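You operate a simulated robot arm through the tools that you are given. There is no shell and no other tool. Be economical: measure what you need, move in short steps, check, and stop when the job is done.

Carry out the task below with a simulated robot arm. There is one attempt and no reset: what you move stays moved.

Task
Set the rule stop by the job card and pull tape to it.
Fine: stop at the card's length; slacken its screw to move it, then tighten it; clip against the stop.

It is judged by the outcome, as a careful person would: the job done as asked, and still so three seconds after it is handed in. It fails if anything else is knocked over, pushed out of place, dropped, spilled or broken.

Robot
A 7-joint arm with a two-finger parallel gripper, hanging from a carriage that runs on a rail from [-0.001, -0.002] to [1.125, 1.98] (x, y) and turns from -6.004 to 6.004 rad about z. Base frame: it is fixed where the carriage stands at the start and does not move with it; the origin is on the floor, on the carriage's upright axis, x ahead of it, y to its left, z up. Lengths are in m, angles in rad, forces in N, time in s.
With the tool pointing down near the work surface it reaches from about 0.1 to 0.58 m from the robot's upright axis, wherever it stands. Its first joint turns from -2.897 to 2.897 rad. Places, roughly: grey sample roll [1.5, 1, 0.75]; rule clip [1.5, 1.25, 0.75]; rule knob [1.5, 1.2, 0.8]; stop screw [1.3, 0.9, 0.9]. Payload 3.91 kg.
The TCP is the grasp point between the finger pads, 0.03 m short of the fingertips. In the tool frame z runs along the fingers and y along their closing line. Largest opening 0.11 m; finger width 0.02, thickness 0.01; the body of the gripper, 0.048 by 0.112 m, starts 0.055 m behind the TCP.
Orientation is told as [roll, pitch, yaw] about the base's x, y, z axes, in that order, counted from this pose: with the fingers straight down and closing along the base's y, the tool's x points along the base's -x, its y along +y and its z along -z.

Tools
- The arm moves only by the tool servo_tool. Its argument "moves" is a list of rows, each a list of 7 numbers: the turn, a rotation vector about the base's x, y, z in degrees, then the shift along the base's x, y, z in m, then the finger opening in m, from 0 to 0.11. In form: [[wx, wy, wz, tx, ty, tz, gripper], ...]. A call has 1 to 8 rows; each row is the pose to reach, as a shift and turn from the pose commanded when the call began. A row lasts 0.2 s, in which the tool goes at most 0.05 m and 0.15 rad; a call with a longer step from one row to the next is refused whole, and so is a gripper value outside its range. Where a pose cannot be reached the arm comes as near as it can. A force on the tool above 90 N (or 10 N above the force at the start of the call, whichever is more), or a blocked arm, ends the call early, and 0.2 s more pass. Each finger travels about 0.108 m/s and halts on what it meets, pressing with about 43 N; the grip force reading is that of the motor and also rises with nothing between the fingers. The clock runs only during rows and for 0.2 s after the last one: add rows that repeat a pose to give the fingers time. It gives the time, the measured TCP pose, the force on the tool (base axes), the opening and the grip force at its end, in the units of the frame above (readings bear some noise), with the torque about the TCP (base axes, N m) and any sound that the robot's microphone picked up.
- Cameras (640 x 400 px; columns grow to the right, rows downward): "scene" is now at [0.2736, 0.0115, 1.748]; the picture's right is [0.15, -0.99, 0.00], its down [-0.78, -0.12, -0.61] and it looks along [0.61, 0.09, -0.79] (base axes); focal length 268 px, centre (320, 200). "wrist" rides on the gripper at [0.072, 0.017, -0.103] in the tool frame; the picture's right is [-0.23, 0.97, 0.00], its down [-0.76, -0.18, -0.62] and it looks along [-0.61, -0.14, 0.78] (tool axes); focal length 222 px, centre (320, 200). There is no depth. A picture from a camera that has moved, and an enlarged one, comes with that camera's place and axes in the base frame and with its lens.
- snapshot(camera): a new picture of that camera. The clock stands still meanwhile.
- raise_lower(by): slides the trunk up (or, below 0, down) by that many m; the arm and the scene camera ride with it, the base frame stays. It gives what a move gives, with no picture.
- base_move(legs): drives the robot by 1 to 6 legs, each [ahead, left, turn to the left] in m, m and rad, along the robot's own axes; the way and the turn of a leg run together, so that a leg with both is an arc; at most 1.5 m and 3.142 rad a leg. The arm and the cameras ride along, it lands a little off, and it stops where it bumps. It keeps to its track: a leg is cut to what the track allows. It gives what a move gives.
- aim_head(pan, tilt): turns the head with the scene camera to pan (to the left, within 2.705 rad either way) and tilt (down, from -0.506 to 1.204), counted from straight ahead of the robot. It gives what a move gives.
- inspect(camera, box): a new picture of the part [left, top, right, bottom] of that camera's present view, enlarged. The clock stands still meanwhile.
- close_job(): hands the job in; it is judged then, once.

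Go step by step. Nothing tells you exact positions but the pictures and the camera data: compare them with the known pose of the tool, close in by small moves and look again before you grip or let go. The budget is 135 turns and 104 pictures, counting those below and the enlarged ones. Unless the task says otherwise, let go and move clear before handing in, and close with one line.

The tools are called after ">>>" by a JSON object that holds its "method" and its "body". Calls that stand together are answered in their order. servo_tool: Moves the arm, as the interface text tells. Its arguments: {"type":"object","properties":{"moves":{"type":"array"}},"required":["moves"]} The other tools are called the same way: raise_lower (by) slides the trunk up or down; base_move (legs) drives the base; aim_head (pan, tilt) turns the head that bears the scene camera; snapshot (camera) takes a picture; inspect (camera, box) takes an enlarged picture of a part of a camera's view; close_job () hands the job in.

At the start:

```text
clock: 0.0
position: [0.5054, -0.0164, 1.1082]
tcp_rot: [0.001, 0.0, 0.001]
force: [-0.3, 0.1, -0.4]
wrist_torque: [-0.01, 0.01, -0.05]
gripper_width: 0.1102
finger_force: 0.0
trunk travel left (down, up): [-0.436, 0.144]
robot x, y, heading: [0.0022, 0.0016, 0.004]
head pan, tilt: [0.147, 0.911]
```

scene: 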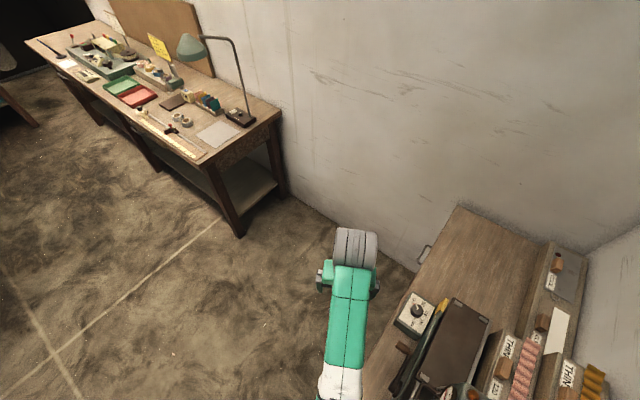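
wrist: 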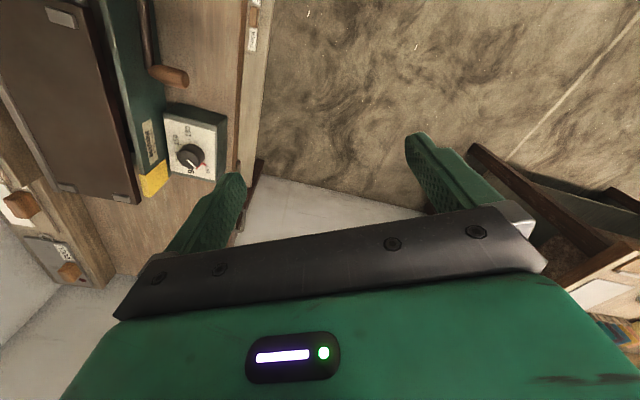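

I see a long bench ahead-left with the rule and a card, which matches the places given. I'll look at it enlarged first.

>>> {"method": "inspect", "body": {"camera": "scene", "box": [20, 20, 290, 190]}}

>>> {"method": "base_move", "body": {"legs": [[0.9, 0.6, 0]]}}

```text
2.35 times, centred on (155, 105) of scene
camera zoom: at [0.2736, 0.0115, 1.748], right [0.15, -0.99, 0.0], down [-0.78, -0.12, -0.61], along [0.61, 0.09, -0.79], focal length 630 px, centre (708, 424)
```

zoom: 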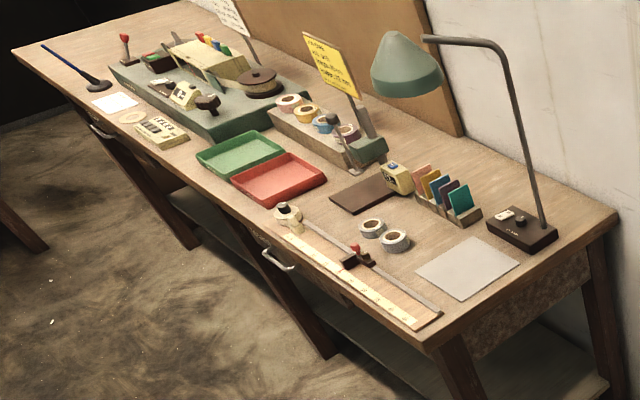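

```text
clock: 5.6
position: [0.9879, 0.8291, 1.1089]
tcp_rot: [0.0, -0.002, -0.001]
force: [-0.4, -0.8, 0.5]
wrist_torque: [0.0, 0.02, -0.02]
gripper_width: 0.1101
finger_force: 0.1
trunk travel left (down, up): [-0.436, 0.144]
robot x, y, heading: [0.48, 0.8509, -0.001]
head pan, tilt: [0.147, 0.911]
cut short: leg 1
```

The carriage runs along a straight rail and now stands at (0.48, 0.85). I'll look at the bench from here.

>>> {"method": "aim_head", "body": {"pan": 0.2, "tilt": 0.8}}

>>> {"method": "snapshot", "body": {"camera": "scene"}}

```text
clock: 6.2
position: [0.9872, 0.8286, 1.1073]
tcp_rot: [0.0, 0.002, -0.001]
force: [-0.1, -0.1, -0.2]
wrist_torque: [0.0, 0.02, 0.0]
gripper_width: 0.1102
finger_force: 0.1
trunk travel left (down, up): [-0.436, 0.144]
robot x, y, heading: [0.481, 0.8484, 0.001]
head pan, tilt: [0.201, 0.799]
```

```text
100 pictures are left
camera scene: at [0.7598, 0.8631, 1.7567], right [0.2, -0.98, 0.0], down [-0.7, -0.14, -0.7], along [0.68, 0.14, -0.72], focal length 268 px, centre (320, 200)
```

scene: 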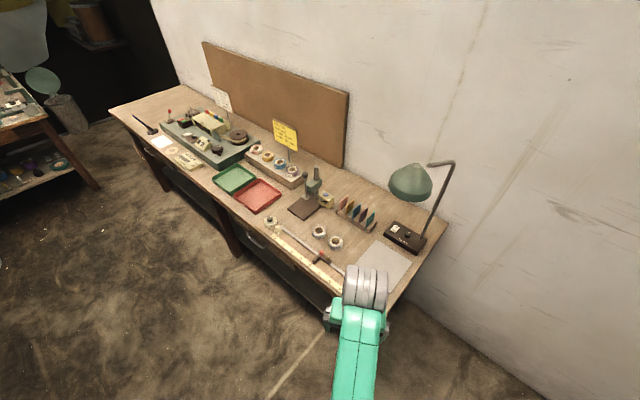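

>>> {"method": "inspect", "body": {"camera": "scene", "box": [255, 105, 335, 155]}}

>>> {"method": "inspect", "body": {"camera": "scene", "box": [250, 190, 390, 290]}}

```text
8.00 times, centred on (295, 130) of scene
camera zoom: at [0.7598, 0.8631, 1.7567], right [0.2, -0.98, 0.0], down [-0.7, -0.14, -0.7], along [0.68, 0.14, -0.72], focal length 2141 px, centre (520, 760)
```

zoom: 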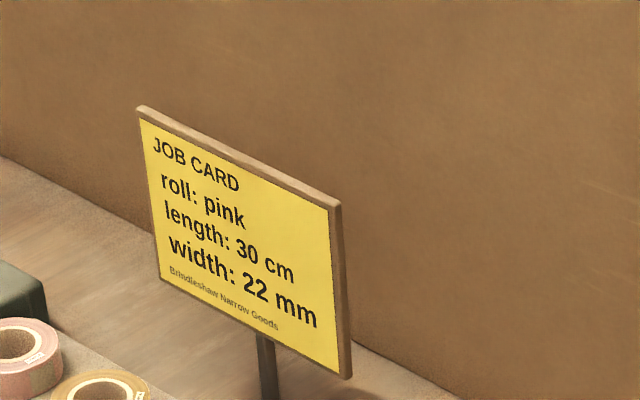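

```text
4.00 times, centred on (320, 240) of scene
camera zoom: at [0.7598, 0.8631, 1.7567], right [0.2, -0.98, 0.0], down [-0.7, -0.14, -0.7], along [0.68, 0.14, -0.72], focal length 1071 px, centre (320, 40)
```

zoom: 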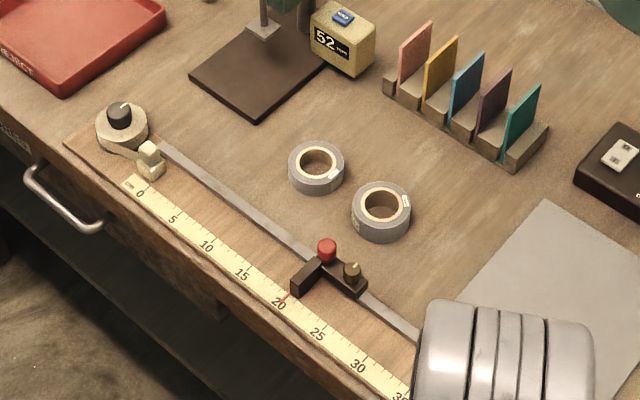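

Job card reads 30 cm, pink roll, 22 mm. The stop (red knob, brass screw) is at about 21 cm, and the clip is near 0. The rule runs parallel to the rail, so I'll face the bench square on and drive along it.

>>> {"method": "base_move", "body": {"legs": [[0, 0, -0.517], [0, 0.5, 0]]}}

>>> {"method": "aim_head", "body": {"pan": 0.0, "tilt": 1.0}}

>>> {"method": "snapshot", "body": {"camera": "scene"}}

>>> {"method": "snapshot", "body": {"camera": "wrist"}}

```text
clock: 10.6
position: [1.1501, 1.0023, 1.1084]
tcp_rot: [0.0, -0.001, -0.524]
force: [0.5, -0.4, 0.2]
wrist_torque: [0.02, -0.03, -0.01]
gripper_width: 0.1099
finger_force: 0.0
trunk travel left (down, up): [-0.436, 0.144]
robot x, y, heading: [0.7242, 1.2736, -0.525]
head pan, tilt: [0.201, 0.799]
```

```text
clock: 11.3
position: [1.151, 1.0031, 1.1091]
tcp_rot: [0.0, -0.002, -0.522]
force: [0.7, 0.5, 0.1]
wrist_torque: [0.0, -0.03, 0.0]
gripper_width: 0.1101
finger_force: 0.0
trunk travel left (down, up): [-0.436, 0.144]
robot x, y, heading: [0.7167, 1.2732, -0.525]
head pan, tilt: [0.0, 1.0]
```

```text
97 pictures are left
camera scene: at [0.9549, 1.1362, 1.7417], right [-0.5, -0.87, 0.0], down [-0.73, 0.42, -0.54], along [0.47, -0.27, -0.84], focal length 268 px, centre (320, 200)
```

scene: 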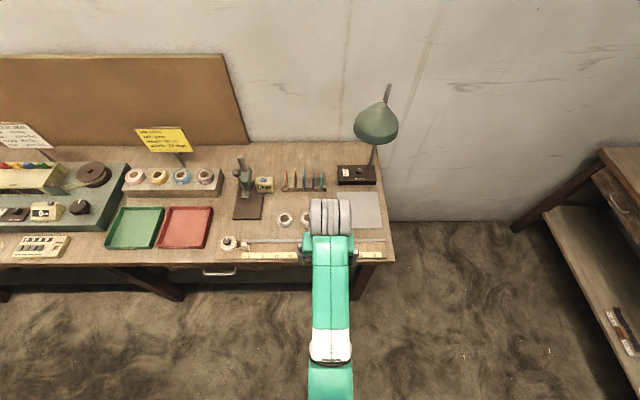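

```text
96 pictures are left
camera wrist: at [1.0967, 1.0542, 1.2127], right [0.68, 0.73, 0.0], down [0.57, -0.53, 0.62], along [0.45, -0.43, -0.78], focal length 222 px, centre (320, 200)
```

wrist: 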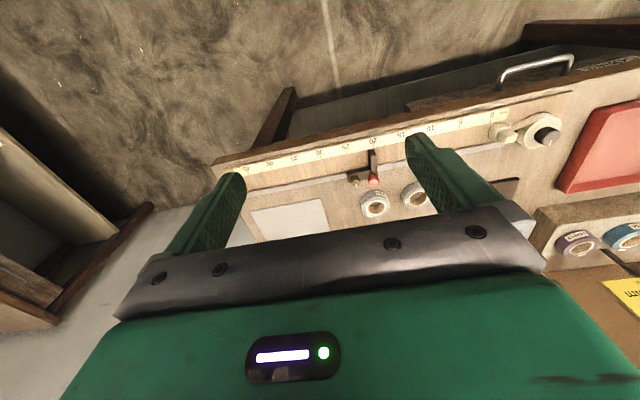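

The rule surface triangulates to z ≈ 0.855, about 0.60–0.63 m from the rail. I'll test the reach by moving the tool ahead at the present height, then look closely at the stop.

>>> {"method": "servo_tool", "body": {"moves": [[0, 0, 0, 0.04, -0.023, 0, 0.11], [0, 0, 0, 0.08, -0.046, 0, 0.11], [0, 0, 0, 0.12, -0.069, 0, 0.11], [0, 0, 0, 0.12, -0.069, 0, 0.11]]}}

>>> {"method": "snapshot", "body": {"camera": "wrist"}}

```text
clock: 12.3
position: [1.2723, 0.9351, 1.1103]
tcp_rot: [0.001, -0.001, -0.522]
force: [0.1, 0.1, -0.1]
wrist_torque: [-0.02, -0.02, -0.01]
gripper_width: 0.1102
finger_force: 0.0
trunk travel left (down, up): [-0.436, 0.144]
robot x, y, heading: [0.7209, 1.2705, -0.524]
head pan, tilt: [0.0, 1.0]
```

```text
95 pictures are left
camera wrist: at [1.2182, 0.9879, 1.2142], right [0.68, 0.73, 0.0], down [0.57, -0.53, 0.62], along [0.46, -0.43, -0.78], focal length 222 px, centre (320, 200)
```

wrist: 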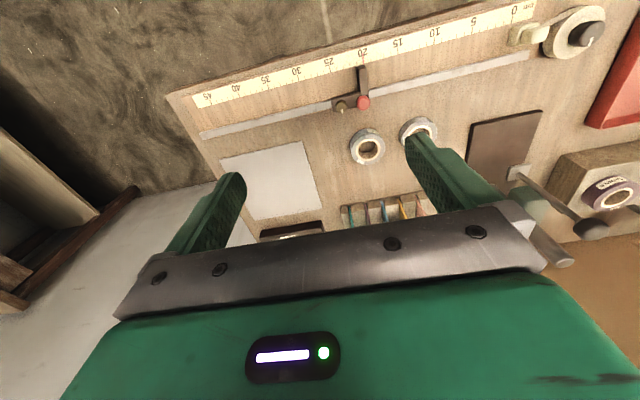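

>>> {"method": "inspect", "body": {"camera": "wrist", "box": [290, 20, 450, 120]}}

>>> {"method": "inspect", "body": {"camera": "wrist", "box": [480, 0, 640, 100]}}

```text
4.00 times, centred on (370, 70) of wrist
camera zoom: at [1.2182, 0.9879, 1.2142], right [0.68, 0.73, 0.0], down [0.57, -0.53, 0.62], along [0.46, -0.43, -0.78], focal length 888 px, centre (120, 720)
```

zoom: 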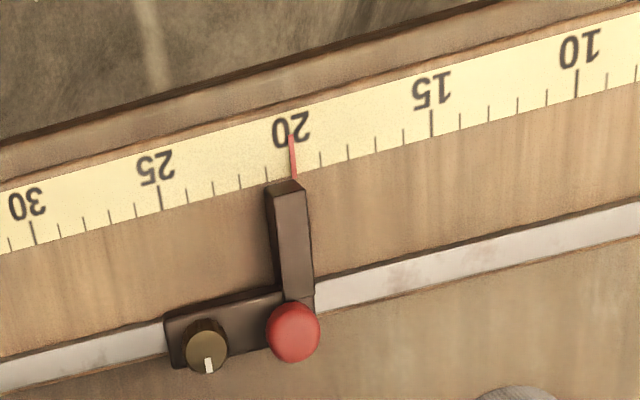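

```text
4.00 times, centred on (560, 50) of wrist
camera zoom: at [1.2182, 0.9879, 1.2142], right [0.68, 0.73, 0.0], down [0.57, -0.53, 0.62], along [0.46, -0.43, -0.78], focal length 888 px, centre (-640, 800)
```

zoom: 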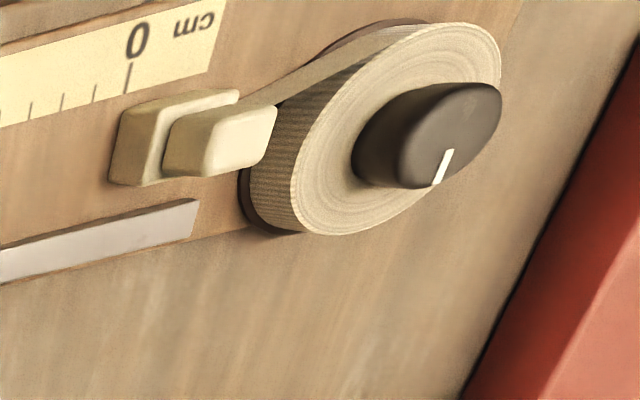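

The stop's red pointer (in line with its zero-side face) reads 20, so the stop has to go to 30. I'll lower the trunk for a second view to triangulate the screw.

>>> {"method": "raise_lower", "body": {"by": -0.1}}

>>> {"method": "snapshot", "body": {"camera": "wrist"}}

>>> {"method": "snapshot", "body": {"camera": "scene"}}

```text
clock: 13.7
position: [1.2727, 0.9366, 1.0095]
tcp_rot: [0.0, 0.0, -0.524]
force: [-0.1, 0.2, 0.1]
wrist_torque: [0.0, 0.01, 0.04]
gripper_width: 0.1101
finger_force: 0.2
trunk travel left (down, up): [-0.336, 0.244]
robot x, y, heading: [0.7242, 1.273, -0.528]
head pan, tilt: [0.0, 1.0]
```

```text
92 pictures are left
camera wrist: at [1.2176, 0.9881, 1.1138], right [0.68, 0.73, 0.0], down [0.57, -0.53, 0.62], along [0.45, -0.43, -0.78], focal length 222 px, centre (320, 200)
```

wrist: 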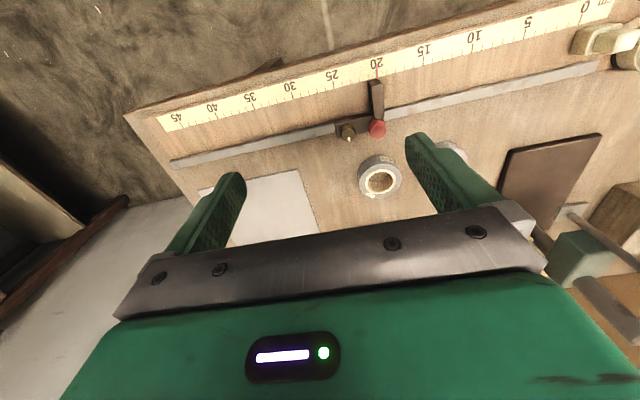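

```text
91 pictures are left
camera scene: at [0.9549, 1.1362, 1.6417], right [-0.5, -0.87, 0.0], down [-0.73, 0.42, -0.54], along [0.47, -0.27, -0.84], focal length 268 px, centre (320, 200)
```

scene: 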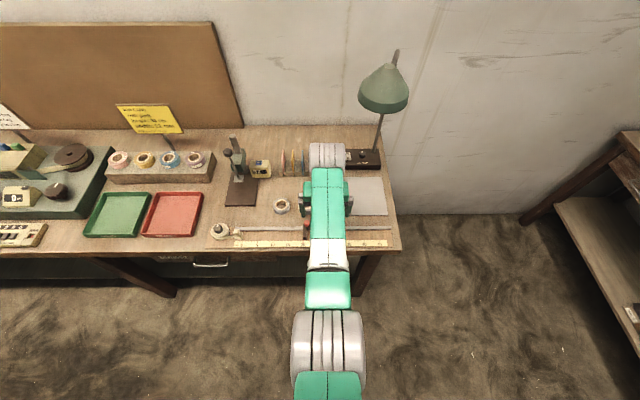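

>>> {"method": "inspect", "body": {"camera": "wrist", "box": [310, 65, 430, 140]}}

```text
5.33 times, centred on (370, 102) of wrist
camera zoom: at [1.2176, 0.9881, 1.1138], right [0.68, 0.73, 0.0], down [0.57, -0.53, 0.62], along [0.45, -0.43, -0.78], focal length 1185 px, centre (53, 720)
```

zoom: 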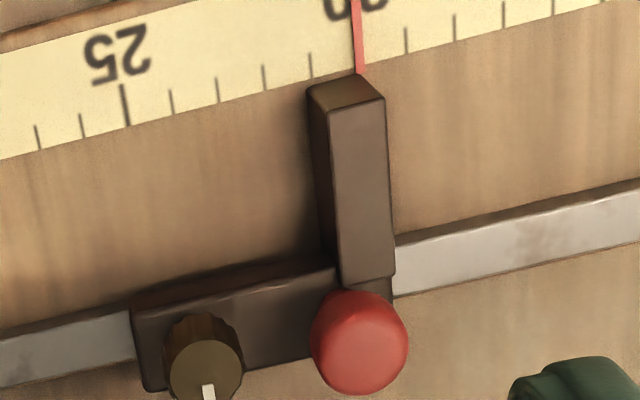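

Screw top is at about (1.3135, 0.944, 0.870), the red knob at (1.328, 0.972, 0.877), and the carriage top at z ≈ 0.855. I'll move above the screw while turning the tool so the fingers can straddle it clear of the knob.

>>> {"method": "servo_tool", "body": {"moves": [[0, 0, 8, 0.01, 0.002, 0, 0.11], [0, 0, 16, 0.02, 0.004, 0, 0.09], [0, 0, 24, 0.03, 0.006, 0, 0.07], [0, 0, 32, 0.041, 0.0075, 0, 0.06], [0, 0, 40, 0.041, 0.0075, 0, 0.05], [0, 0, 48, 0.041, 0.0075, 0, 0.05], [0, 0, 48, 0.041, 0.0075, 0, 0.05]]}}

>>> {"method": "snapshot", "body": {"camera": "wrist"}}

```text
clock: 15.3
position: [1.3135, 0.9452, 1.0086]
tcp_rot: [0.0, -0.001, 0.316]
force: [0.8, -0.1, 0.4]
wrist_torque: [-0.04, 0.0, -0.01]
gripper_width: 0.0502
finger_force: 0.0
trunk travel left (down, up): [-0.336, 0.244]
robot x, y, heading: [0.721, 1.2733, -0.521]
head pan, tilt: [0.0, 1.0]
```

```text
89 pictures are left
camera wrist: at [1.2389, 0.938, 1.1137], right [-0.09, 1.0, 0.0], down [0.78, 0.07, 0.62], along [0.62, 0.05, -0.78], focal length 222 px, centre (320, 200)
```

wrist: 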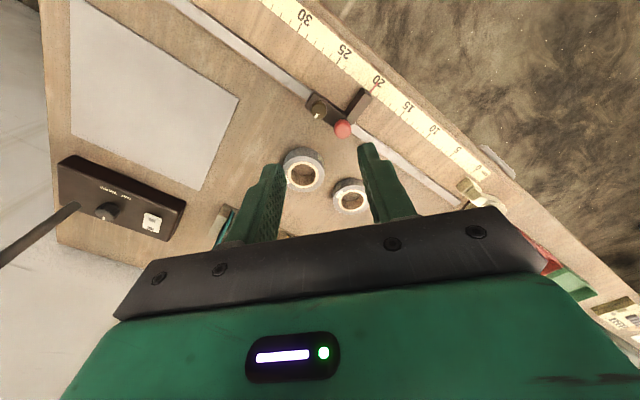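

>>> {"method": "inspect", "body": {"camera": "wrist", "box": [280, 70, 400, 145]}}

```text
5.33 times, centred on (340, 108) of wrist
camera zoom: at [1.2389, 0.938, 1.1137], right [-0.09, 1.0, 0.0], down [0.78, 0.07, 0.62], along [0.62, 0.05, -0.78], focal length 1185 px, centre (213, 693)
```

zoom: 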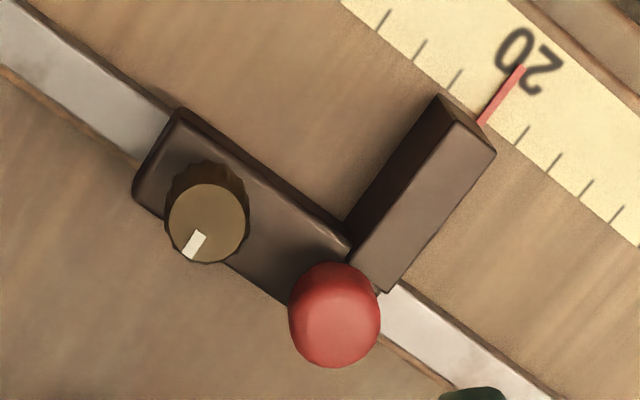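

The alignment is within about 1 mm. I'll descend with a narrow opening around the screw and check before gripping.

>>> {"method": "servo_tool", "body": {"moves": [[0, 0, 8, -0.0007, -0.0012, 0, 0.036], [0, 0, 8, -0.0007, -0.0012, -0.03, 0.036], [0, 0, 8, -0.0007, -0.0012, -0.06, 0.036], [0, 0, 8, -0.0007, -0.0012, -0.09, 0.036], [0, 0, 8, -0.0007, -0.0012, -0.11, 0.036], [0, 0, 8, -0.0007, -0.0012, -0.116, 0.036]]}}

>>> {"method": "snapshot", "body": {"camera": "wrist"}}

```text
clock: 16.7
position: [1.2837, 0.9598, 0.9167]
tcp_rot: [-0.001, 0.0, 0.454]
force: [0.2, -0.2, 0.1]
wrist_torque: [0.02, 0.01, -0.04]
gripper_width: 0.036
finger_force: 0.0
out of reach, approached as far as the arm can: row 2, 3, 4, 5, 6
trunk travel left (down, up): [-0.336, 0.244]
robot x, y, heading: [0.7212, 1.2737, -0.525]
head pan, tilt: [0.0, 1.0]
```

```text
87 pictures are left
camera wrist: at [1.2102, 0.9438, 1.0213], right [-0.22, 0.97, 0.0], down [0.76, 0.17, 0.62], along [0.61, 0.14, -0.78], focal length 222 px, centre (320, 200)
```

wrist: 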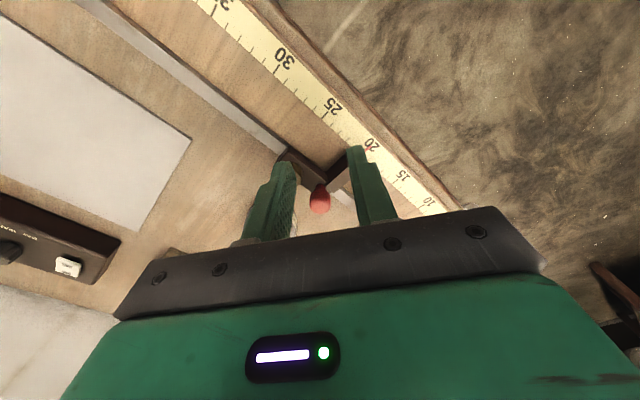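

No contact; the arm just ran out of reach low down. I'll go back up and use the trunk to descend instead.

>>> {"method": "servo_tool", "body": {"moves": [[0, 0, 0, 0, 0, 0.04, 0.036], [0, 0, 0, 0, 0, 0.08, 0.036], [0, 0, 0, 0, 0, 0.116, 0.036], [0, 0, 0, 0, 0, 0.116, 0.036]]}}

```text
clock: 17.7
position: [1.2843, 0.9599, 1.0357]
tcp_rot: [0.0, 0.0, 0.453]
force: [-0.1, -0.4, 0.4]
wrist_torque: [0.0, 0.0, -0.04]
gripper_width: 0.036
finger_force: 0.1
trunk travel left (down, up): [-0.336, 0.244]
robot x, y, heading: [0.7217, 1.2738, -0.527]
head pan, tilt: [0.0, 1.0]
```

>>> {"method": "servo_tool", "body": {"moves": [[0, 0, 0, 0.0285, -0.0157, 0, 0.036], [0, 0, 0, 0.0285, -0.0157, 0, 0.036]]}}

>>> {"method": "raise_lower", "body": {"by": -0.1}}

>>> {"method": "inspect", "body": {"camera": "wrist", "box": [240, 80, 400, 180]}}

```text
clock: 18.3
position: [1.313, 0.944, 1.0354]
tcp_rot: [0.0, 0.001, 0.452]
force: [0.0, -0.4, 0.8]
wrist_torque: [-0.03, 0.0, 0.03]
gripper_width: 0.0359
finger_force: 0.0
trunk travel left (down, up): [-0.336, 0.244]
robot x, y, heading: [0.7237, 1.2747, -0.522]
head pan, tilt: [0.0, 1.0]
```

```text
clock: 19.6
position: [1.3125, 0.9458, 0.9358]
tcp_rot: [-0.001, 0.0, 0.454]
force: [0.4, -0.8, -0.8]
wrist_torque: [0.02, 0.0, 0.02]
gripper_width: 0.036
finger_force: 0.1
trunk travel left (down, up): [-0.236, 0.344]
robot x, y, heading: [0.7216, 1.2744, -0.522]
head pan, tilt: [0.0, 1.0]
```

```text
4.00 times, centred on (320, 130) of wrist
camera zoom: at [1.2402, 0.929, 1.0399], right [-0.22, 0.97, 0.0], down [0.76, 0.17, 0.62], along [0.61, 0.14, -0.78], focal length 888 px, centre (320, 480)
```

zoom: 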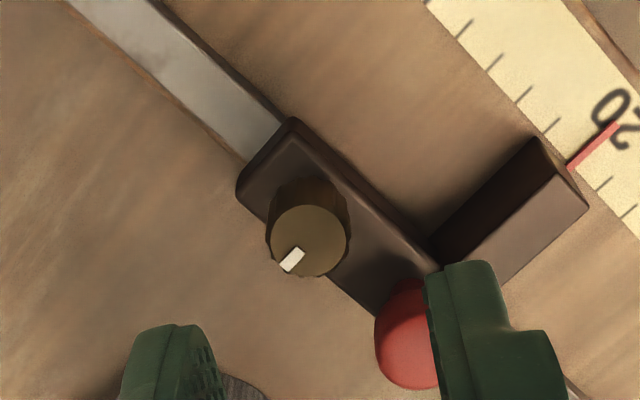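

>>> {"method": "servo_tool", "body": {"moves": [[0, 0, 0, 0, -0.0022, 0, 0.036], [0, 0, 0, 0, -0.0022, 0, 0.036]]}}

>>> {"method": "raise_lower", "body": {"by": -0.035}}

>>> {"method": "inspect", "body": {"camera": "wrist", "box": [240, 80, 400, 180]}}

```text
clock: 20.2
position: [1.3134, 0.9438, 0.9351]
tcp_rot: [0.0, 0.001, 0.453]
force: [-0.7, -0.3, -0.5]
wrist_torque: [-0.01, 0.01, -0.01]
gripper_width: 0.0355
finger_force: 0.0
trunk travel left (down, up): [-0.236, 0.344]
robot x, y, heading: [0.7231, 1.2742, -0.521]
head pan, tilt: [0.0, 1.0]
```

```text
clock: 21.0
position: [1.3132, 0.9436, 0.9005]
tcp_rot: [-0.001, 0.001, 0.454]
force: [0.1, -0.3, -0.2]
wrist_torque: [-0.02, 0.01, 0.0]
gripper_width: 0.0359
finger_force: 0.1
trunk travel left (down, up): [-0.201, 0.379]
robot x, y, heading: [0.7242, 1.2722, -0.526]
head pan, tilt: [0.0, 1.0]
```

```text
4.00 times, centred on (320, 130) of wrist
camera zoom: at [1.2406, 0.9269, 1.0049], right [-0.22, 0.97, 0.0], down [0.76, 0.17, 0.62], along [0.61, 0.14, -0.78], focal length 888 px, centre (320, 480)
```

zoom: 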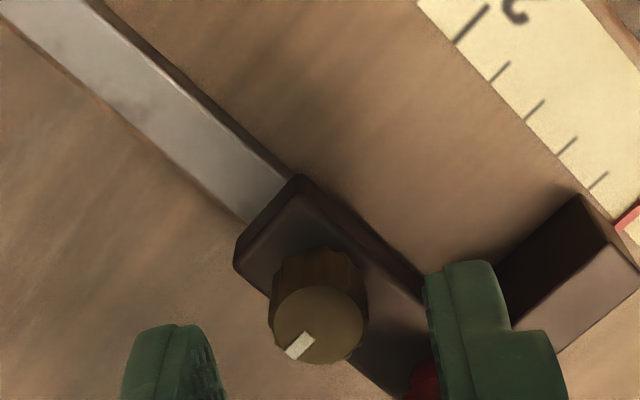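

>>> {"method": "raise_lower", "body": {"by": -0.011}}

>>> {"method": "servo_tool", "body": {"moves": [[0, 0, 0, 0, 0, 0, 0.012], [0, 0, 0, 0, 0, 0, 0.01], [0, 0, 0, 0, 0, 0, 0.01]]}}

>>> {"method": "inspect", "body": {"camera": "wrist", "box": [240, 100, 400, 200]}}

```text
clock: 21.6
position: [1.3128, 0.9431, 0.8898]
tcp_rot: [0.001, 0.0, 0.452]
force: [0.2, 0.5, 0.0]
wrist_torque: [0.03, -0.02, -0.01]
gripper_width: 0.0358
finger_force: 0.1
trunk travel left (down, up): [-0.19, 0.39]
robot x, y, heading: [0.7216, 1.2718, -0.524]
head pan, tilt: [0.0, 1.0]
```

```text
clock: 22.4
position: [1.3132, 0.9429, 0.8904]
tcp_rot: [0.0, -0.002, 0.454]
force: [2.1, -2.5, -4.1]
wrist_torque: [0.08, -0.38, -0.01]
gripper_width: 0.0166
finger_force: 44.7
trunk travel left (down, up): [-0.19, 0.39]
robot x, y, heading: [0.7257, 1.2714, -0.527]
head pan, tilt: [0.0, 1.0]
```

```text
4.00 times, centred on (320, 150) of wrist
camera zoom: at [1.2406, 0.9266, 0.9939], right [-0.22, 0.97, 0.0], down [0.76, 0.17, 0.62], along [0.61, 0.14, -0.78], focal length 888 px, centre (320, 400)
```

zoom: 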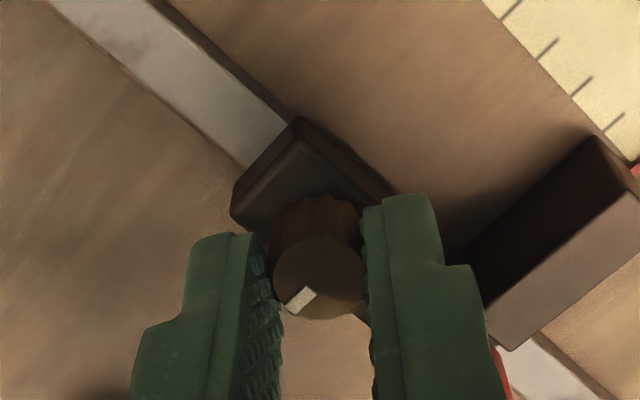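

The screw is gripped (16.6 mm). Next I'll turn it counter-clockwise to slacken it.

>>> {"method": "servo_tool", "body": {"moves": [[0, 0, 8, 0, 0, 0, 0.01], [0, 0, 16, 0, 0, 0, 0.01], [0, 0, 24, 0, 0, 0, 0.01], [0, 0, 32, 0, 0, 0, 0.01], [0, 0, 40, 0, 0, 0, 0.01], [0, 0, 48, 0, 0, 0, 0.01], [0, 0, 56, 0, 0, 0, 0.01], [0, 0, 64, 0, 0, 0, 0.01]]}}

>>> {"method": "inspect", "body": {"camera": "wrist", "box": [240, 100, 400, 200]}}

```text
clock: 24.2
position: [1.3135, 0.9439, 0.8903]
tcp_rot: [-0.003, 0.001, 1.575]
force: [-0.4, 0.9, 3.3]
wrist_torque: [0.06, -0.02, -0.16]
gripper_width: 0.0164
finger_force: 44.8
trunk travel left (down, up): [-0.19, 0.39]
robot x, y, heading: [0.7224, 1.2716, -0.517]
head pan, tilt: [0.0, 1.0]
```

```text
4.00 times, centred on (320, 150) of wrist
camera zoom: at [1.2965, 0.871, 0.9947], right [-0.97, 0.22, 0.0], down [0.17, 0.76, 0.62], along [0.14, 0.61, -0.78], focal length 888 px, centre (320, 400)
```

zoom: 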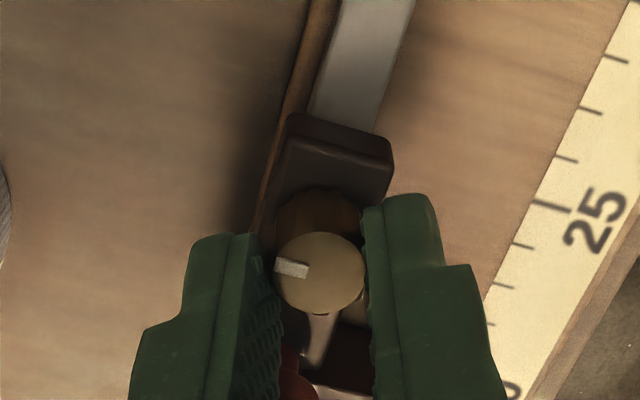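

The white mark turned only a little, so the fingers slipped. I'll turn a little more and read the torque.

>>> {"method": "servo_tool", "body": {"moves": [[0, 0, 6, 0, 0, 0, 0.0], [0, 0, 12, 0, 0, 0, 0.0]]}}

>>> {"method": "inspect", "body": {"camera": "wrist", "box": [280, 120, 360, 170]}}

```text
clock: 24.8
position: [1.3134, 0.9423, 0.8896]
tcp_rot: [0.0, 0.001, 1.778]
force: [-1.9, 1.2, 9.4]
wrist_torque: [0.0, 0.22, -0.32]
gripper_width: 0.0164
finger_force: 45.2
trunk travel left (down, up): [-0.19, 0.39]
robot x, y, heading: [0.7216, 1.2723, -0.523]
head pan, tilt: [0.0, 1.0]
```

```text
8.00 times, centred on (320, 145) of wrist
camera zoom: at [1.3119, 0.8687, 0.9946], right [-1.0, 0.02, 0.0], down [0.01, 0.78, 0.62], along [0.01, 0.62, -0.78], focal length 1777 px, centre (320, 640)
```

zoom: 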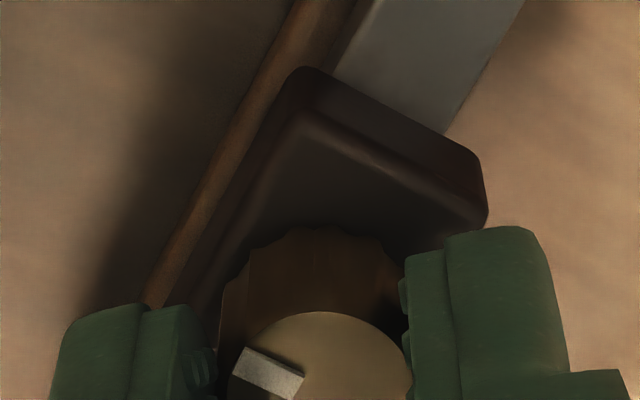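

The mark stays put, which means full slip at about 0.3 N·m. I'll back off a little while still gripping to see whether the screw moves at all that way.

>>> {"method": "servo_tool", "body": {"moves": [[0, 0, -8, 0, 0, 0, 0.0], [0, 0, -16, 0, 0, 0, 0.0], [0, 0, -24, 0, 0, 0, 0.0]]}}

>>> {"method": "inspect", "body": {"camera": "wrist", "box": [280, 140, 360, 190]}}

```text
clock: 25.6
position: [1.3134, 0.9428, 0.8892]
tcp_rot: [-0.001, 0.0, 1.359]
force: [-5.2, 5.0, 19.7]
wrist_torque: [-0.62, 0.49, 0.03]
gripper_width: 0.0164
finger_force: 45.2
trunk travel left (down, up): [-0.19, 0.39]
robot x, y, heading: [0.7225, 1.2718, -0.526]
head pan, tilt: [0.0, 1.0]
```

```text
8.00 times, centred on (320, 165) of wrist
camera zoom: at [1.2815, 0.8757, 0.9945], right [-0.9, 0.43, 0.0], down [0.33, 0.71, 0.62], along [0.27, 0.56, -0.78], focal length 1777 px, centre (320, 480)
```

zoom: 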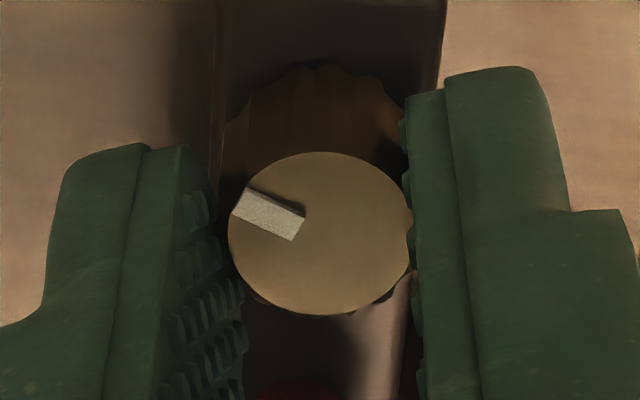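

Clockwise the screw followed the tool freely, and counter-clockwise it was against an end. A small nudge along the rule with the screw still held will show whether the stop is clamped.

>>> {"method": "servo_tool", "body": {"moves": [[0, 0, 0, -0.001, -0.0017, 0, 0.0], [0, 0, 0, -0.002, -0.0034, 0, 0.0]]}}

>>> {"method": "inspect", "body": {"camera": "wrist", "box": [240, 100, 400, 200]}}

```text
clock: 26.2
position: [1.3118, 0.943, 0.8913]
tcp_rot: [-0.002, -0.004, 1.364]
force: [-2.0, 14.3, 24.3]
wrist_torque: [-0.26, 0.4, 0.01]
gripper_width: 0.0164
finger_force: 45.2
trunk travel left (down, up): [-0.19, 0.39]
robot x, y, heading: [0.7221, 1.2716, -0.524]
head pan, tilt: [0.0, 1.0]
```

```text
4.00 times, centred on (320, 150) of wrist
camera zoom: at [1.2815, 0.8752, 0.9942], right [-0.91, 0.42, 0.0], down [0.33, 0.71, 0.63], along [0.27, 0.57, -0.78], focal length 888 px, centre (320, 400)
```

zoom: 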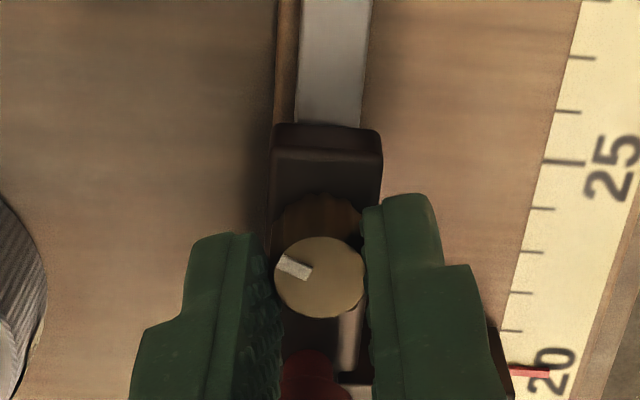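

The stop is still clamped. I'll undo the nudge and keep turning clockwise, since counter-clockwise was against a hard limit, and watch mark and torque.

>>> {"method": "servo_tool", "body": {"moves": [[0, 0, 0, 0.002, 0.0034, 0, 0.0], [0, 0, -8, 0.002, 0.0034, 0, 0.0], [0, 0, -16, 0.002, 0.0034, 0, 0.0], [0, 0, -24, 0.002, 0.0034, 0, 0.0], [0, 0, -32, 0.002, 0.0034, 0, 0.0], [0, 0, -40, 0.002, 0.0034, 0, 0.0], [0, 0, -48, 0.002, 0.0034, 0, 0.0], [0, 0, -54, 0.002, 0.0034, 0, 0.0]]}}

>>> {"method": "inspect", "body": {"camera": "wrist", "box": [240, 100, 400, 200]}}

```text
clock: 28.0
position: [1.3132, 0.9426, 0.8894]
tcp_rot: [0.0, 0.001, 0.418]
force: [-13.1, 7.1, 26.4]
wrist_torque: [0.02, 0.56, -0.01]
gripper_width: 0.0164
finger_force: 44.3
trunk travel left (down, up): [-0.19, 0.39]
robot x, y, heading: [0.7231, 1.2732, -0.524]
head pan, tilt: [0.0, 1.0]
```

```text
4.00 times, centred on (320, 150) of wrist
camera zoom: at [1.2401, 0.9293, 0.9943], right [-0.19, 0.98, 0.0], down [0.77, 0.15, 0.62], along [0.61, 0.12, -0.78], focal length 888 px, centre (320, 400)
```

zoom: 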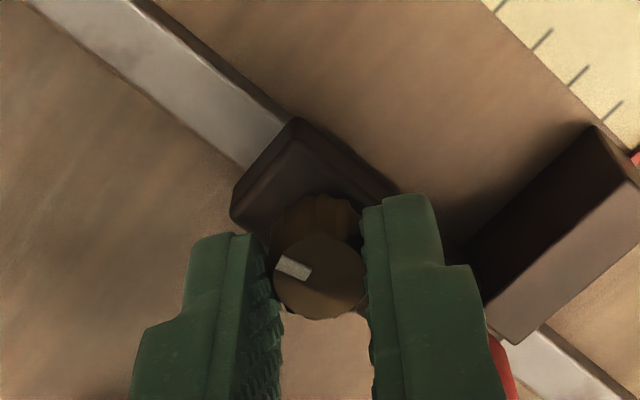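

The screw followed clockwise for about 78° with no torque, and it is pushing up on the tool. Another nudge test along the rule comes next.

>>> {"method": "servo_tool", "body": {"moves": [[0, 0, 0, -0.001, -0.0017, 0.001, 0.0], [0, 0, 0, -0.002, -0.0034, 0.001, 0.0], [0, 0, 0, -0.003, -0.0052, 0.001, 0.0]]}}

>>> {"method": "inspect", "body": {"camera": "wrist", "box": [320, 60, 480, 160]}}

```text
clock: 28.8
position: [1.311, 0.938, 0.8893]
tcp_rot: [-0.001, -0.001, 0.42]
force: [-1.5, 2.0, 6.9]
wrist_torque: [-0.16, 0.05, 0.01]
gripper_width: 0.0165
finger_force: 44.6
trunk travel left (down, up): [-0.19, 0.39]
robot x, y, heading: [0.7219, 1.2678, -0.521]
head pan, tilt: [0.0, 1.0]
```

```text
4.00 times, centred on (400, 110) of wrist
camera zoom: at [1.2375, 0.9248, 0.9942], right [-0.19, 0.98, 0.0], down [0.77, 0.15, 0.62], along [0.61, 0.12, -0.78], focal length 888 px, centre (0, 560)
```

zoom: 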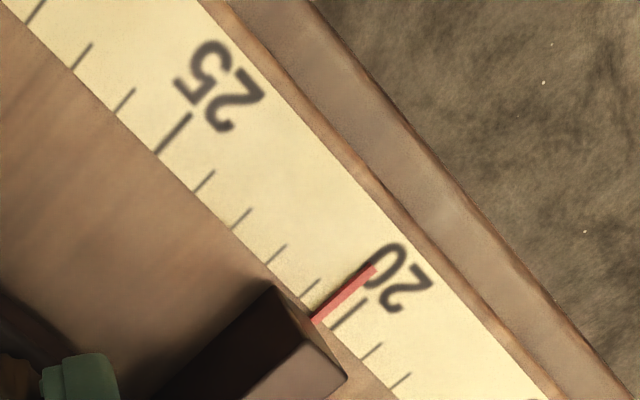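

The stop moved easily with the pointer now near 20.5, so it is slack. I'll slide it along the rule in small steps with the screw still held.

>>> {"method": "servo_tool", "body": {"moves": [[0, 0, 0, -0.005, -0.0087, 0, 0.0], [0, 0, 0, -0.01, -0.0174, 0, 0.0], [0, 0, 0, -0.015, -0.026, 0, 0.0], [0, 0, 0, -0.02, -0.0347, 0, 0.0], [0, 0, 0, -0.025, -0.0434, 0, 0.0]]}}

>>> {"method": "snapshot", "body": {"camera": "wrist"}}

```text
clock: 30.0
position: [1.2851, 0.8928, 0.8904]
tcp_rot: [0.0, -0.001, 0.42]
force: [14.5, -8.6, -16.5]
wrist_torque: [0.05, -0.51, -0.01]
gripper_width: 0.0164
finger_force: 45.2
trunk travel left (down, up): [-0.19, 0.39]
robot x, y, heading: [0.7198, 1.2724, -0.525]
head pan, tilt: [0.0, 1.0]
```

```text
77 pictures are left
camera wrist: at [1.2117, 0.8796, 0.9941], right [-0.19, 0.98, 0.0], down [0.77, 0.15, 0.62], along [0.61, 0.12, -0.78], focal length 222 px, centre (320, 200)
```

wrist: 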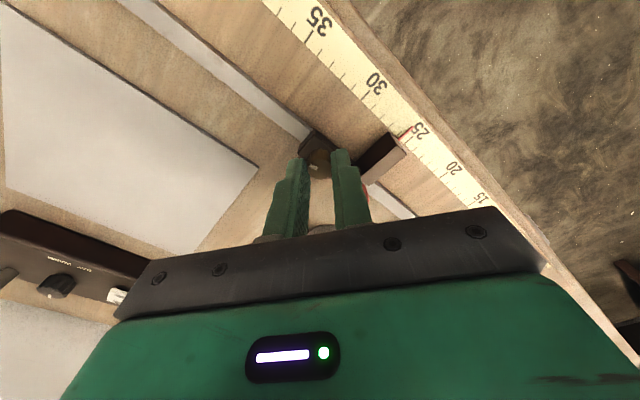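

The stop slides, with a slight sideways load building because my direction is about 1° off. I'll correct that and read the pointer.

>>> {"method": "servo_tool", "body": {"moves": [[0, 0, 0, 0.0017, -0.001, -0.001, 0.0], [0, 0, 0, -0.003, -0.0098, -0.001, 0.0], [0, 0, 0, -0.0078, -0.0186, -0.001, 0.0], [0, 0, 0, -0.0126, -0.0274, -0.001, 0.0]]}}

>>> {"method": "inspect", "body": {"camera": "wrist", "box": [320, 60, 480, 160]}}

```text
clock: 31.0
position: [1.2695, 0.8659, 0.8901]
tcp_rot: [0.001, 0.002, 0.42]
force: [-14.8, 8.5, 18.3]
wrist_torque: [0.3, 0.21, 0.02]
gripper_width: 0.0166
finger_force: 45.2
trunk travel left (down, up): [-0.19, 0.39]
robot x, y, heading: [0.721, 1.2697, -0.529]
head pan, tilt: [0.0, 1.0]
```

```text
4.00 times, centred on (400, 110) of wrist
camera zoom: at [1.1973, 0.8535, 0.9944], right [-0.19, 0.98, 0.0], down [0.77, 0.15, 0.62], along [0.61, 0.12, -0.78], focal length 888 px, centre (0, 560)
```

zoom: 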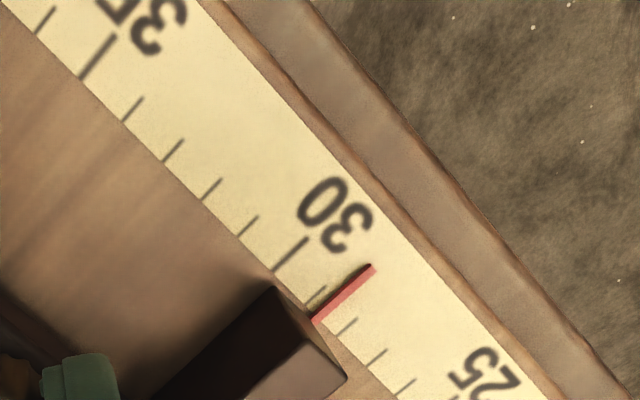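

The pointer reads about 28.65 here, and about 28.85 with parallax (it matches 20 + 8.87 cm of travel). Another 11 mm follows, easing the sideways load.

>>> {"method": "servo_tool", "body": {"moves": [[0, 0, 0, -0.001, 0.0005, 0.001, 0.0], [0, 0, 0, -0.0037, -0.0045, 0.001, 0.0], [0, 0, 0, -0.0064, -0.0095, 0.001, 0.0], [0, 0, 0, -0.0064, -0.0095, 0.001, 0.0]]}}

>>> {"method": "inspect", "body": {"camera": "wrist", "box": [320, 60, 480, 160]}}

```text
clock: 32.0
position: [1.2649, 0.8572, 0.8906]
tcp_rot: [0.0, -0.001, 0.418]
force: [3.7, -1.5, -12.8]
wrist_torque: [-0.38, 0.04, 0.0]
gripper_width: 0.0164
finger_force: 44.6
trunk travel left (down, up): [-0.19, 0.39]
robot x, y, heading: [0.7193, 1.271, -0.525]
head pan, tilt: [0.0, 1.0]
```

```text
4.00 times, centred on (400, 110) of wrist
camera zoom: at [1.1916, 0.844, 0.9943], right [-0.19, 0.98, 0.0], down [0.77, 0.15, 0.62], along [0.61, 0.12, -0.78], focal length 888 px, centre (0, 560)
```

zoom: 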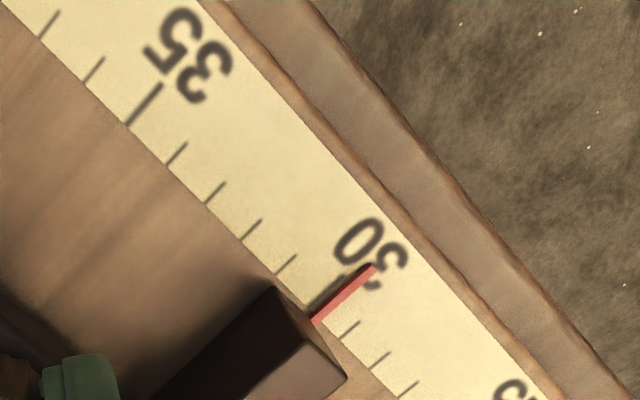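

The pointer reads about 29.75 here, so about 29.95 allowing for parallax. I'll release the screw, rise and check from a better vantage.

>>> {"method": "servo_tool", "body": {"moves": [[0, 0, 0, 0, 0, 0, 0.036], [0, 0, 0, 0, 0, 0, 0.036]]}}

>>> {"method": "raise_lower", "body": {"by": 0.1}}

>>> {"method": "servo_tool", "body": {"moves": [[0, 0, 0, 0.02, 0.035, 0, 0.036], [0, 0, 0, 0.042, 0.074, 0, 0.036], [0, 0, 0, 0.042, 0.074, 0, 0.036]]}}

>>> {"method": "snapshot", "body": {"camera": "wrist"}}

>>> {"method": "snapshot", "body": {"camera": "scene"}}

```text
clock: 32.6
position: [1.2653, 0.8567, 0.8913]
tcp_rot: [0.0, -0.001, 0.419]
force: [-0.3, 0.0, -0.4]
wrist_torque: [-0.01, 0.0, -0.02]
gripper_width: 0.036
finger_force: 0.2
trunk travel left (down, up): [-0.19, 0.39]
robot x, y, heading: [0.7233, 1.2711, -0.526]
head pan, tilt: [0.0, 1.0]
```

```text
clock: 33.9
position: [1.265, 0.8567, 0.9903]
tcp_rot: [0.0, 0.0, 0.418]
force: [-0.9, -0.7, -0.6]
wrist_torque: [0.01, -0.01, -0.01]
gripper_width: 0.0362
finger_force: 0.2
trunk travel left (down, up): [-0.29, 0.29]
robot x, y, heading: [0.7219, 1.2685, -0.522]
head pan, tilt: [0.0, 1.0]
```

```text
clock: 34.7
position: [1.3109, 0.9314, 0.9902]
tcp_rot: [0.001, 0.002, 0.417]
force: [-0.3, -0.1, 0.6]
wrist_torque: [0.0, -0.01, 0.03]
gripper_width: 0.036
finger_force: 0.1
out of reach, approached as far as the arm can: row 2
trunk travel left (down, up): [-0.29, 0.29]
robot x, y, heading: [0.7222, 1.2723, -0.526]
head pan, tilt: [0.0, 1.0]
```

```text
74 pictures are left
camera wrist: at [1.2375, 0.9171, 1.0949], right [-0.19, 0.98, 0.0], down [0.77, 0.15, 0.62], along [0.61, 0.12, -0.78], focal length 222 px, centre (320, 200)
```

wrist: 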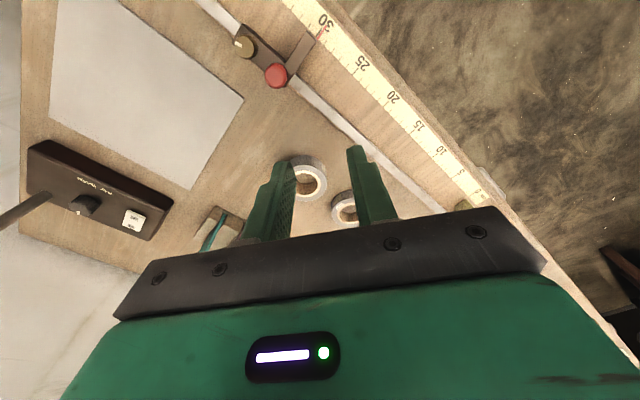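

```text
73 pictures are left
camera scene: at [0.9549, 1.1362, 1.5956], right [-0.5, -0.87, 0.0], down [-0.73, 0.42, -0.54], along [0.47, -0.27, -0.84], focal length 268 px, centre (320, 200)
```

scene: 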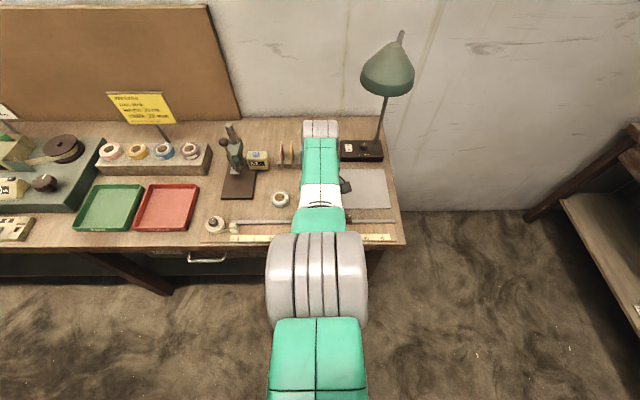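

>>> {"method": "inspect", "body": {"camera": "wrist", "box": [270, 0, 366, 60]}}

```text
6.67 times, centred on (318, 30) of wrist
camera zoom: at [1.2375, 0.9171, 1.0949], right [-0.19, 0.98, 0.0], down [0.77, 0.15, 0.62], along [0.61, 0.12, -0.78], focal length 1481 px, centre (333, 1333)
```

zoom: 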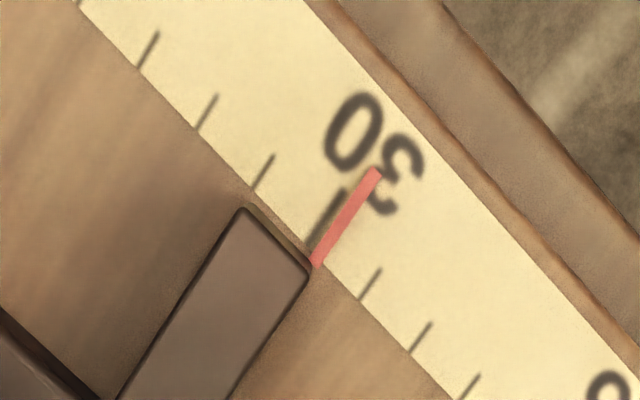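

>>> {"method": "inspect", "body": {"camera": "wrist", "box": [296, 20, 344, 50]}}

```text
13.33 times, centred on (320, 35) of wrist
camera zoom: at [1.2375, 0.9171, 1.0949], right [-0.19, 0.98, 0.0], down [0.77, 0.15, 0.62], along [0.61, 0.12, -0.78], focal length 2962 px, centre (320, 2400)
```

zoom: 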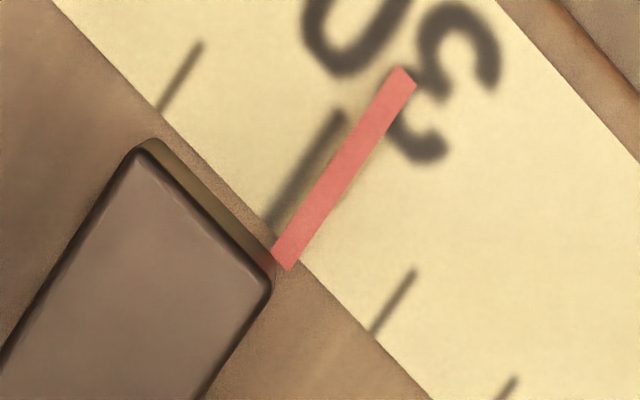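

The pointer stands at 29.8, so it needs about 2 mm more. I'll return over the screw, regrip, shift by 2 mm, then tighten.

>>> {"method": "servo_tool", "body": {"moves": [[0, 0, 0, -0.022, -0.037, 0, 0.036], [0, 0, 0, -0.0455, -0.0745, 0, 0.036], [0, 0, 0, -0.0455, -0.0745, 0, 0.036]]}}

>>> {"method": "raise_lower", "body": {"by": -0.06}}

>>> {"method": "inspect", "body": {"camera": "wrist", "box": [240, 80, 400, 180]}}

```text
clock: 35.5
position: [1.2616, 0.8579, 0.9888]
tcp_rot: [0.002, 0.0, 0.417]
force: [-0.1, -0.2, -0.1]
wrist_torque: [0.01, 0.02, 0.01]
gripper_width: 0.0358
finger_force: 0.0
trunk travel left (down, up): [-0.29, 0.29]
robot x, y, heading: [0.7191, 1.2723, -0.517]
head pan, tilt: [0.0, 1.0]
```

```text
clock: 36.5
position: [1.2623, 0.8571, 0.9299]
tcp_rot: [-0.001, 0.001, 0.418]
force: [0.5, 0.7, 0.5]
wrist_torque: [-0.01, 0.0, 0.02]
gripper_width: 0.0361
finger_force: 0.1
trunk travel left (down, up): [-0.23, 0.35]
robot x, y, heading: [0.7232, 1.2704, -0.526]
head pan, tilt: [0.0, 1.0]
```

```text
4.00 times, centred on (320, 130) of wrist
camera zoom: at [1.189, 0.8443, 1.0343], right [-0.19, 0.98, 0.0], down [0.77, 0.15, 0.62], along [0.61, 0.12, -0.78], focal length 888 px, centre (320, 480)
```

zoom: 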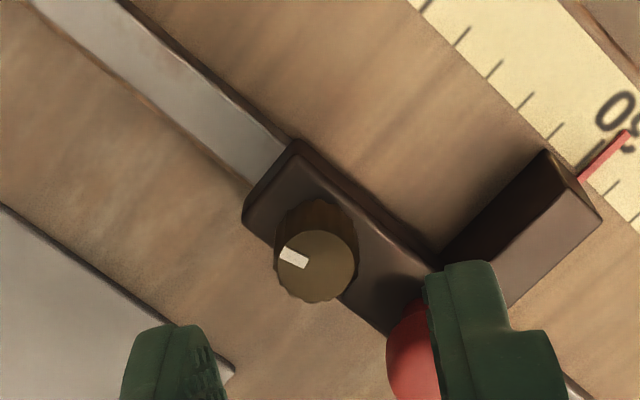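

>>> {"method": "servo_tool", "body": {"moves": [[0, 0, 0, 0.001, 0.0004, 0, 0.036], [0, 0, 0, 0.001, 0.0004, 0, 0.036]]}}

>>> {"method": "raise_lower", "body": {"by": -0.04}}

>>> {"method": "servo_tool", "body": {"moves": [[0, 0, 0, 0, 0, 0, 0.012], [0, 0, 0, 0, 0, 0, 0.0], [0, 0, 0, 0, 0, 0, 0.0]]}}

>>> {"method": "inspect", "body": {"camera": "wrist", "box": [320, 60, 480, 160]}}

```text
clock: 37.1
position: [1.2617, 0.8583, 0.9313]
tcp_rot: [-0.001, 0.001, 0.418]
force: [0.5, 0.0, 0.5]
wrist_torque: [-0.03, 0.02, -0.03]
gripper_width: 0.0359
finger_force: 0.0
trunk travel left (down, up): [-0.23, 0.35]
robot x, y, heading: [0.7225, 1.2726, -0.525]
head pan, tilt: [0.0, 1.0]
```

```text
clock: 37.9
position: [1.2635, 0.8589, 0.8907]
tcp_rot: [0.0, 0.0, 0.418]
force: [-0.1, -0.3, -1.1]
wrist_torque: [0.0, 0.01, -0.02]
gripper_width: 0.0361
finger_force: 0.1
trunk travel left (down, up): [-0.19, 0.39]
robot x, y, heading: [0.7233, 1.2713, -0.525]
head pan, tilt: [0.0, 1.0]
```

```text
clock: 38.7
position: [1.2631, 0.8583, 0.8912]
tcp_rot: [-0.001, 0.0, 0.419]
force: [3.7, -2.3, -2.0]
wrist_torque: [-0.07, -0.32, 0.01]
gripper_width: 0.0164
finger_force: 44.9
trunk travel left (down, up): [-0.19, 0.39]
robot x, y, heading: [0.7233, 1.272, -0.526]
head pan, tilt: [0.0, 1.0]
```

```text
4.00 times, centred on (400, 110) of wrist
camera zoom: at [1.19, 0.8446, 0.9947], right [-0.19, 0.98, 0.0], down [0.77, 0.15, 0.62], along [0.61, 0.12, -0.78], focal length 888 px, centre (0, 560)
```

zoom: 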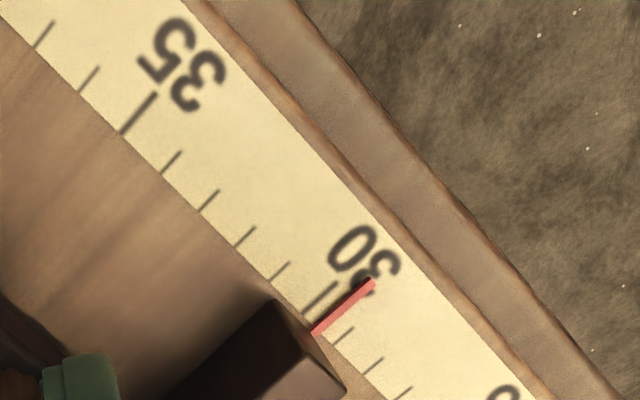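

>>> {"method": "servo_tool", "body": {"moves": [[0, 0, 0, -0.0005, -0.0009, 0, 0.0], [0, 0, 0, -0.001, -0.0019, 0, 0.0], [0, 0, 0, -0.001, -0.0019, 0, 0.0]]}}

>>> {"method": "inspect", "body": {"camera": "wrist", "box": [320, 60, 480, 160]}}

```text
clock: 39.5
position: [1.2626, 0.8555, 0.8907]
tcp_rot: [-0.001, 0.001, 0.419]
force: [8.8, -4.0, -12.0]
wrist_torque: [-0.28, -0.3, -0.02]
gripper_width: 0.0167
finger_force: 44.9
trunk travel left (down, up): [-0.19, 0.39]
robot x, y, heading: [0.7231, 1.2708, -0.525]
head pan, tilt: [0.0, 1.0]
```

```text
4.00 times, centred on (400, 110) of wrist
camera zoom: at [1.1891, 0.8431, 0.9947], right [-0.19, 0.98, 0.0], down [0.77, 0.15, 0.62], along [0.61, 0.12, -0.78], focal length 888 px, centre (0, 560)
```

zoom: 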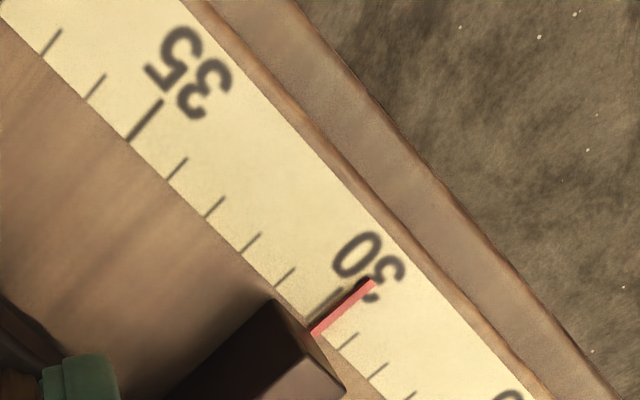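

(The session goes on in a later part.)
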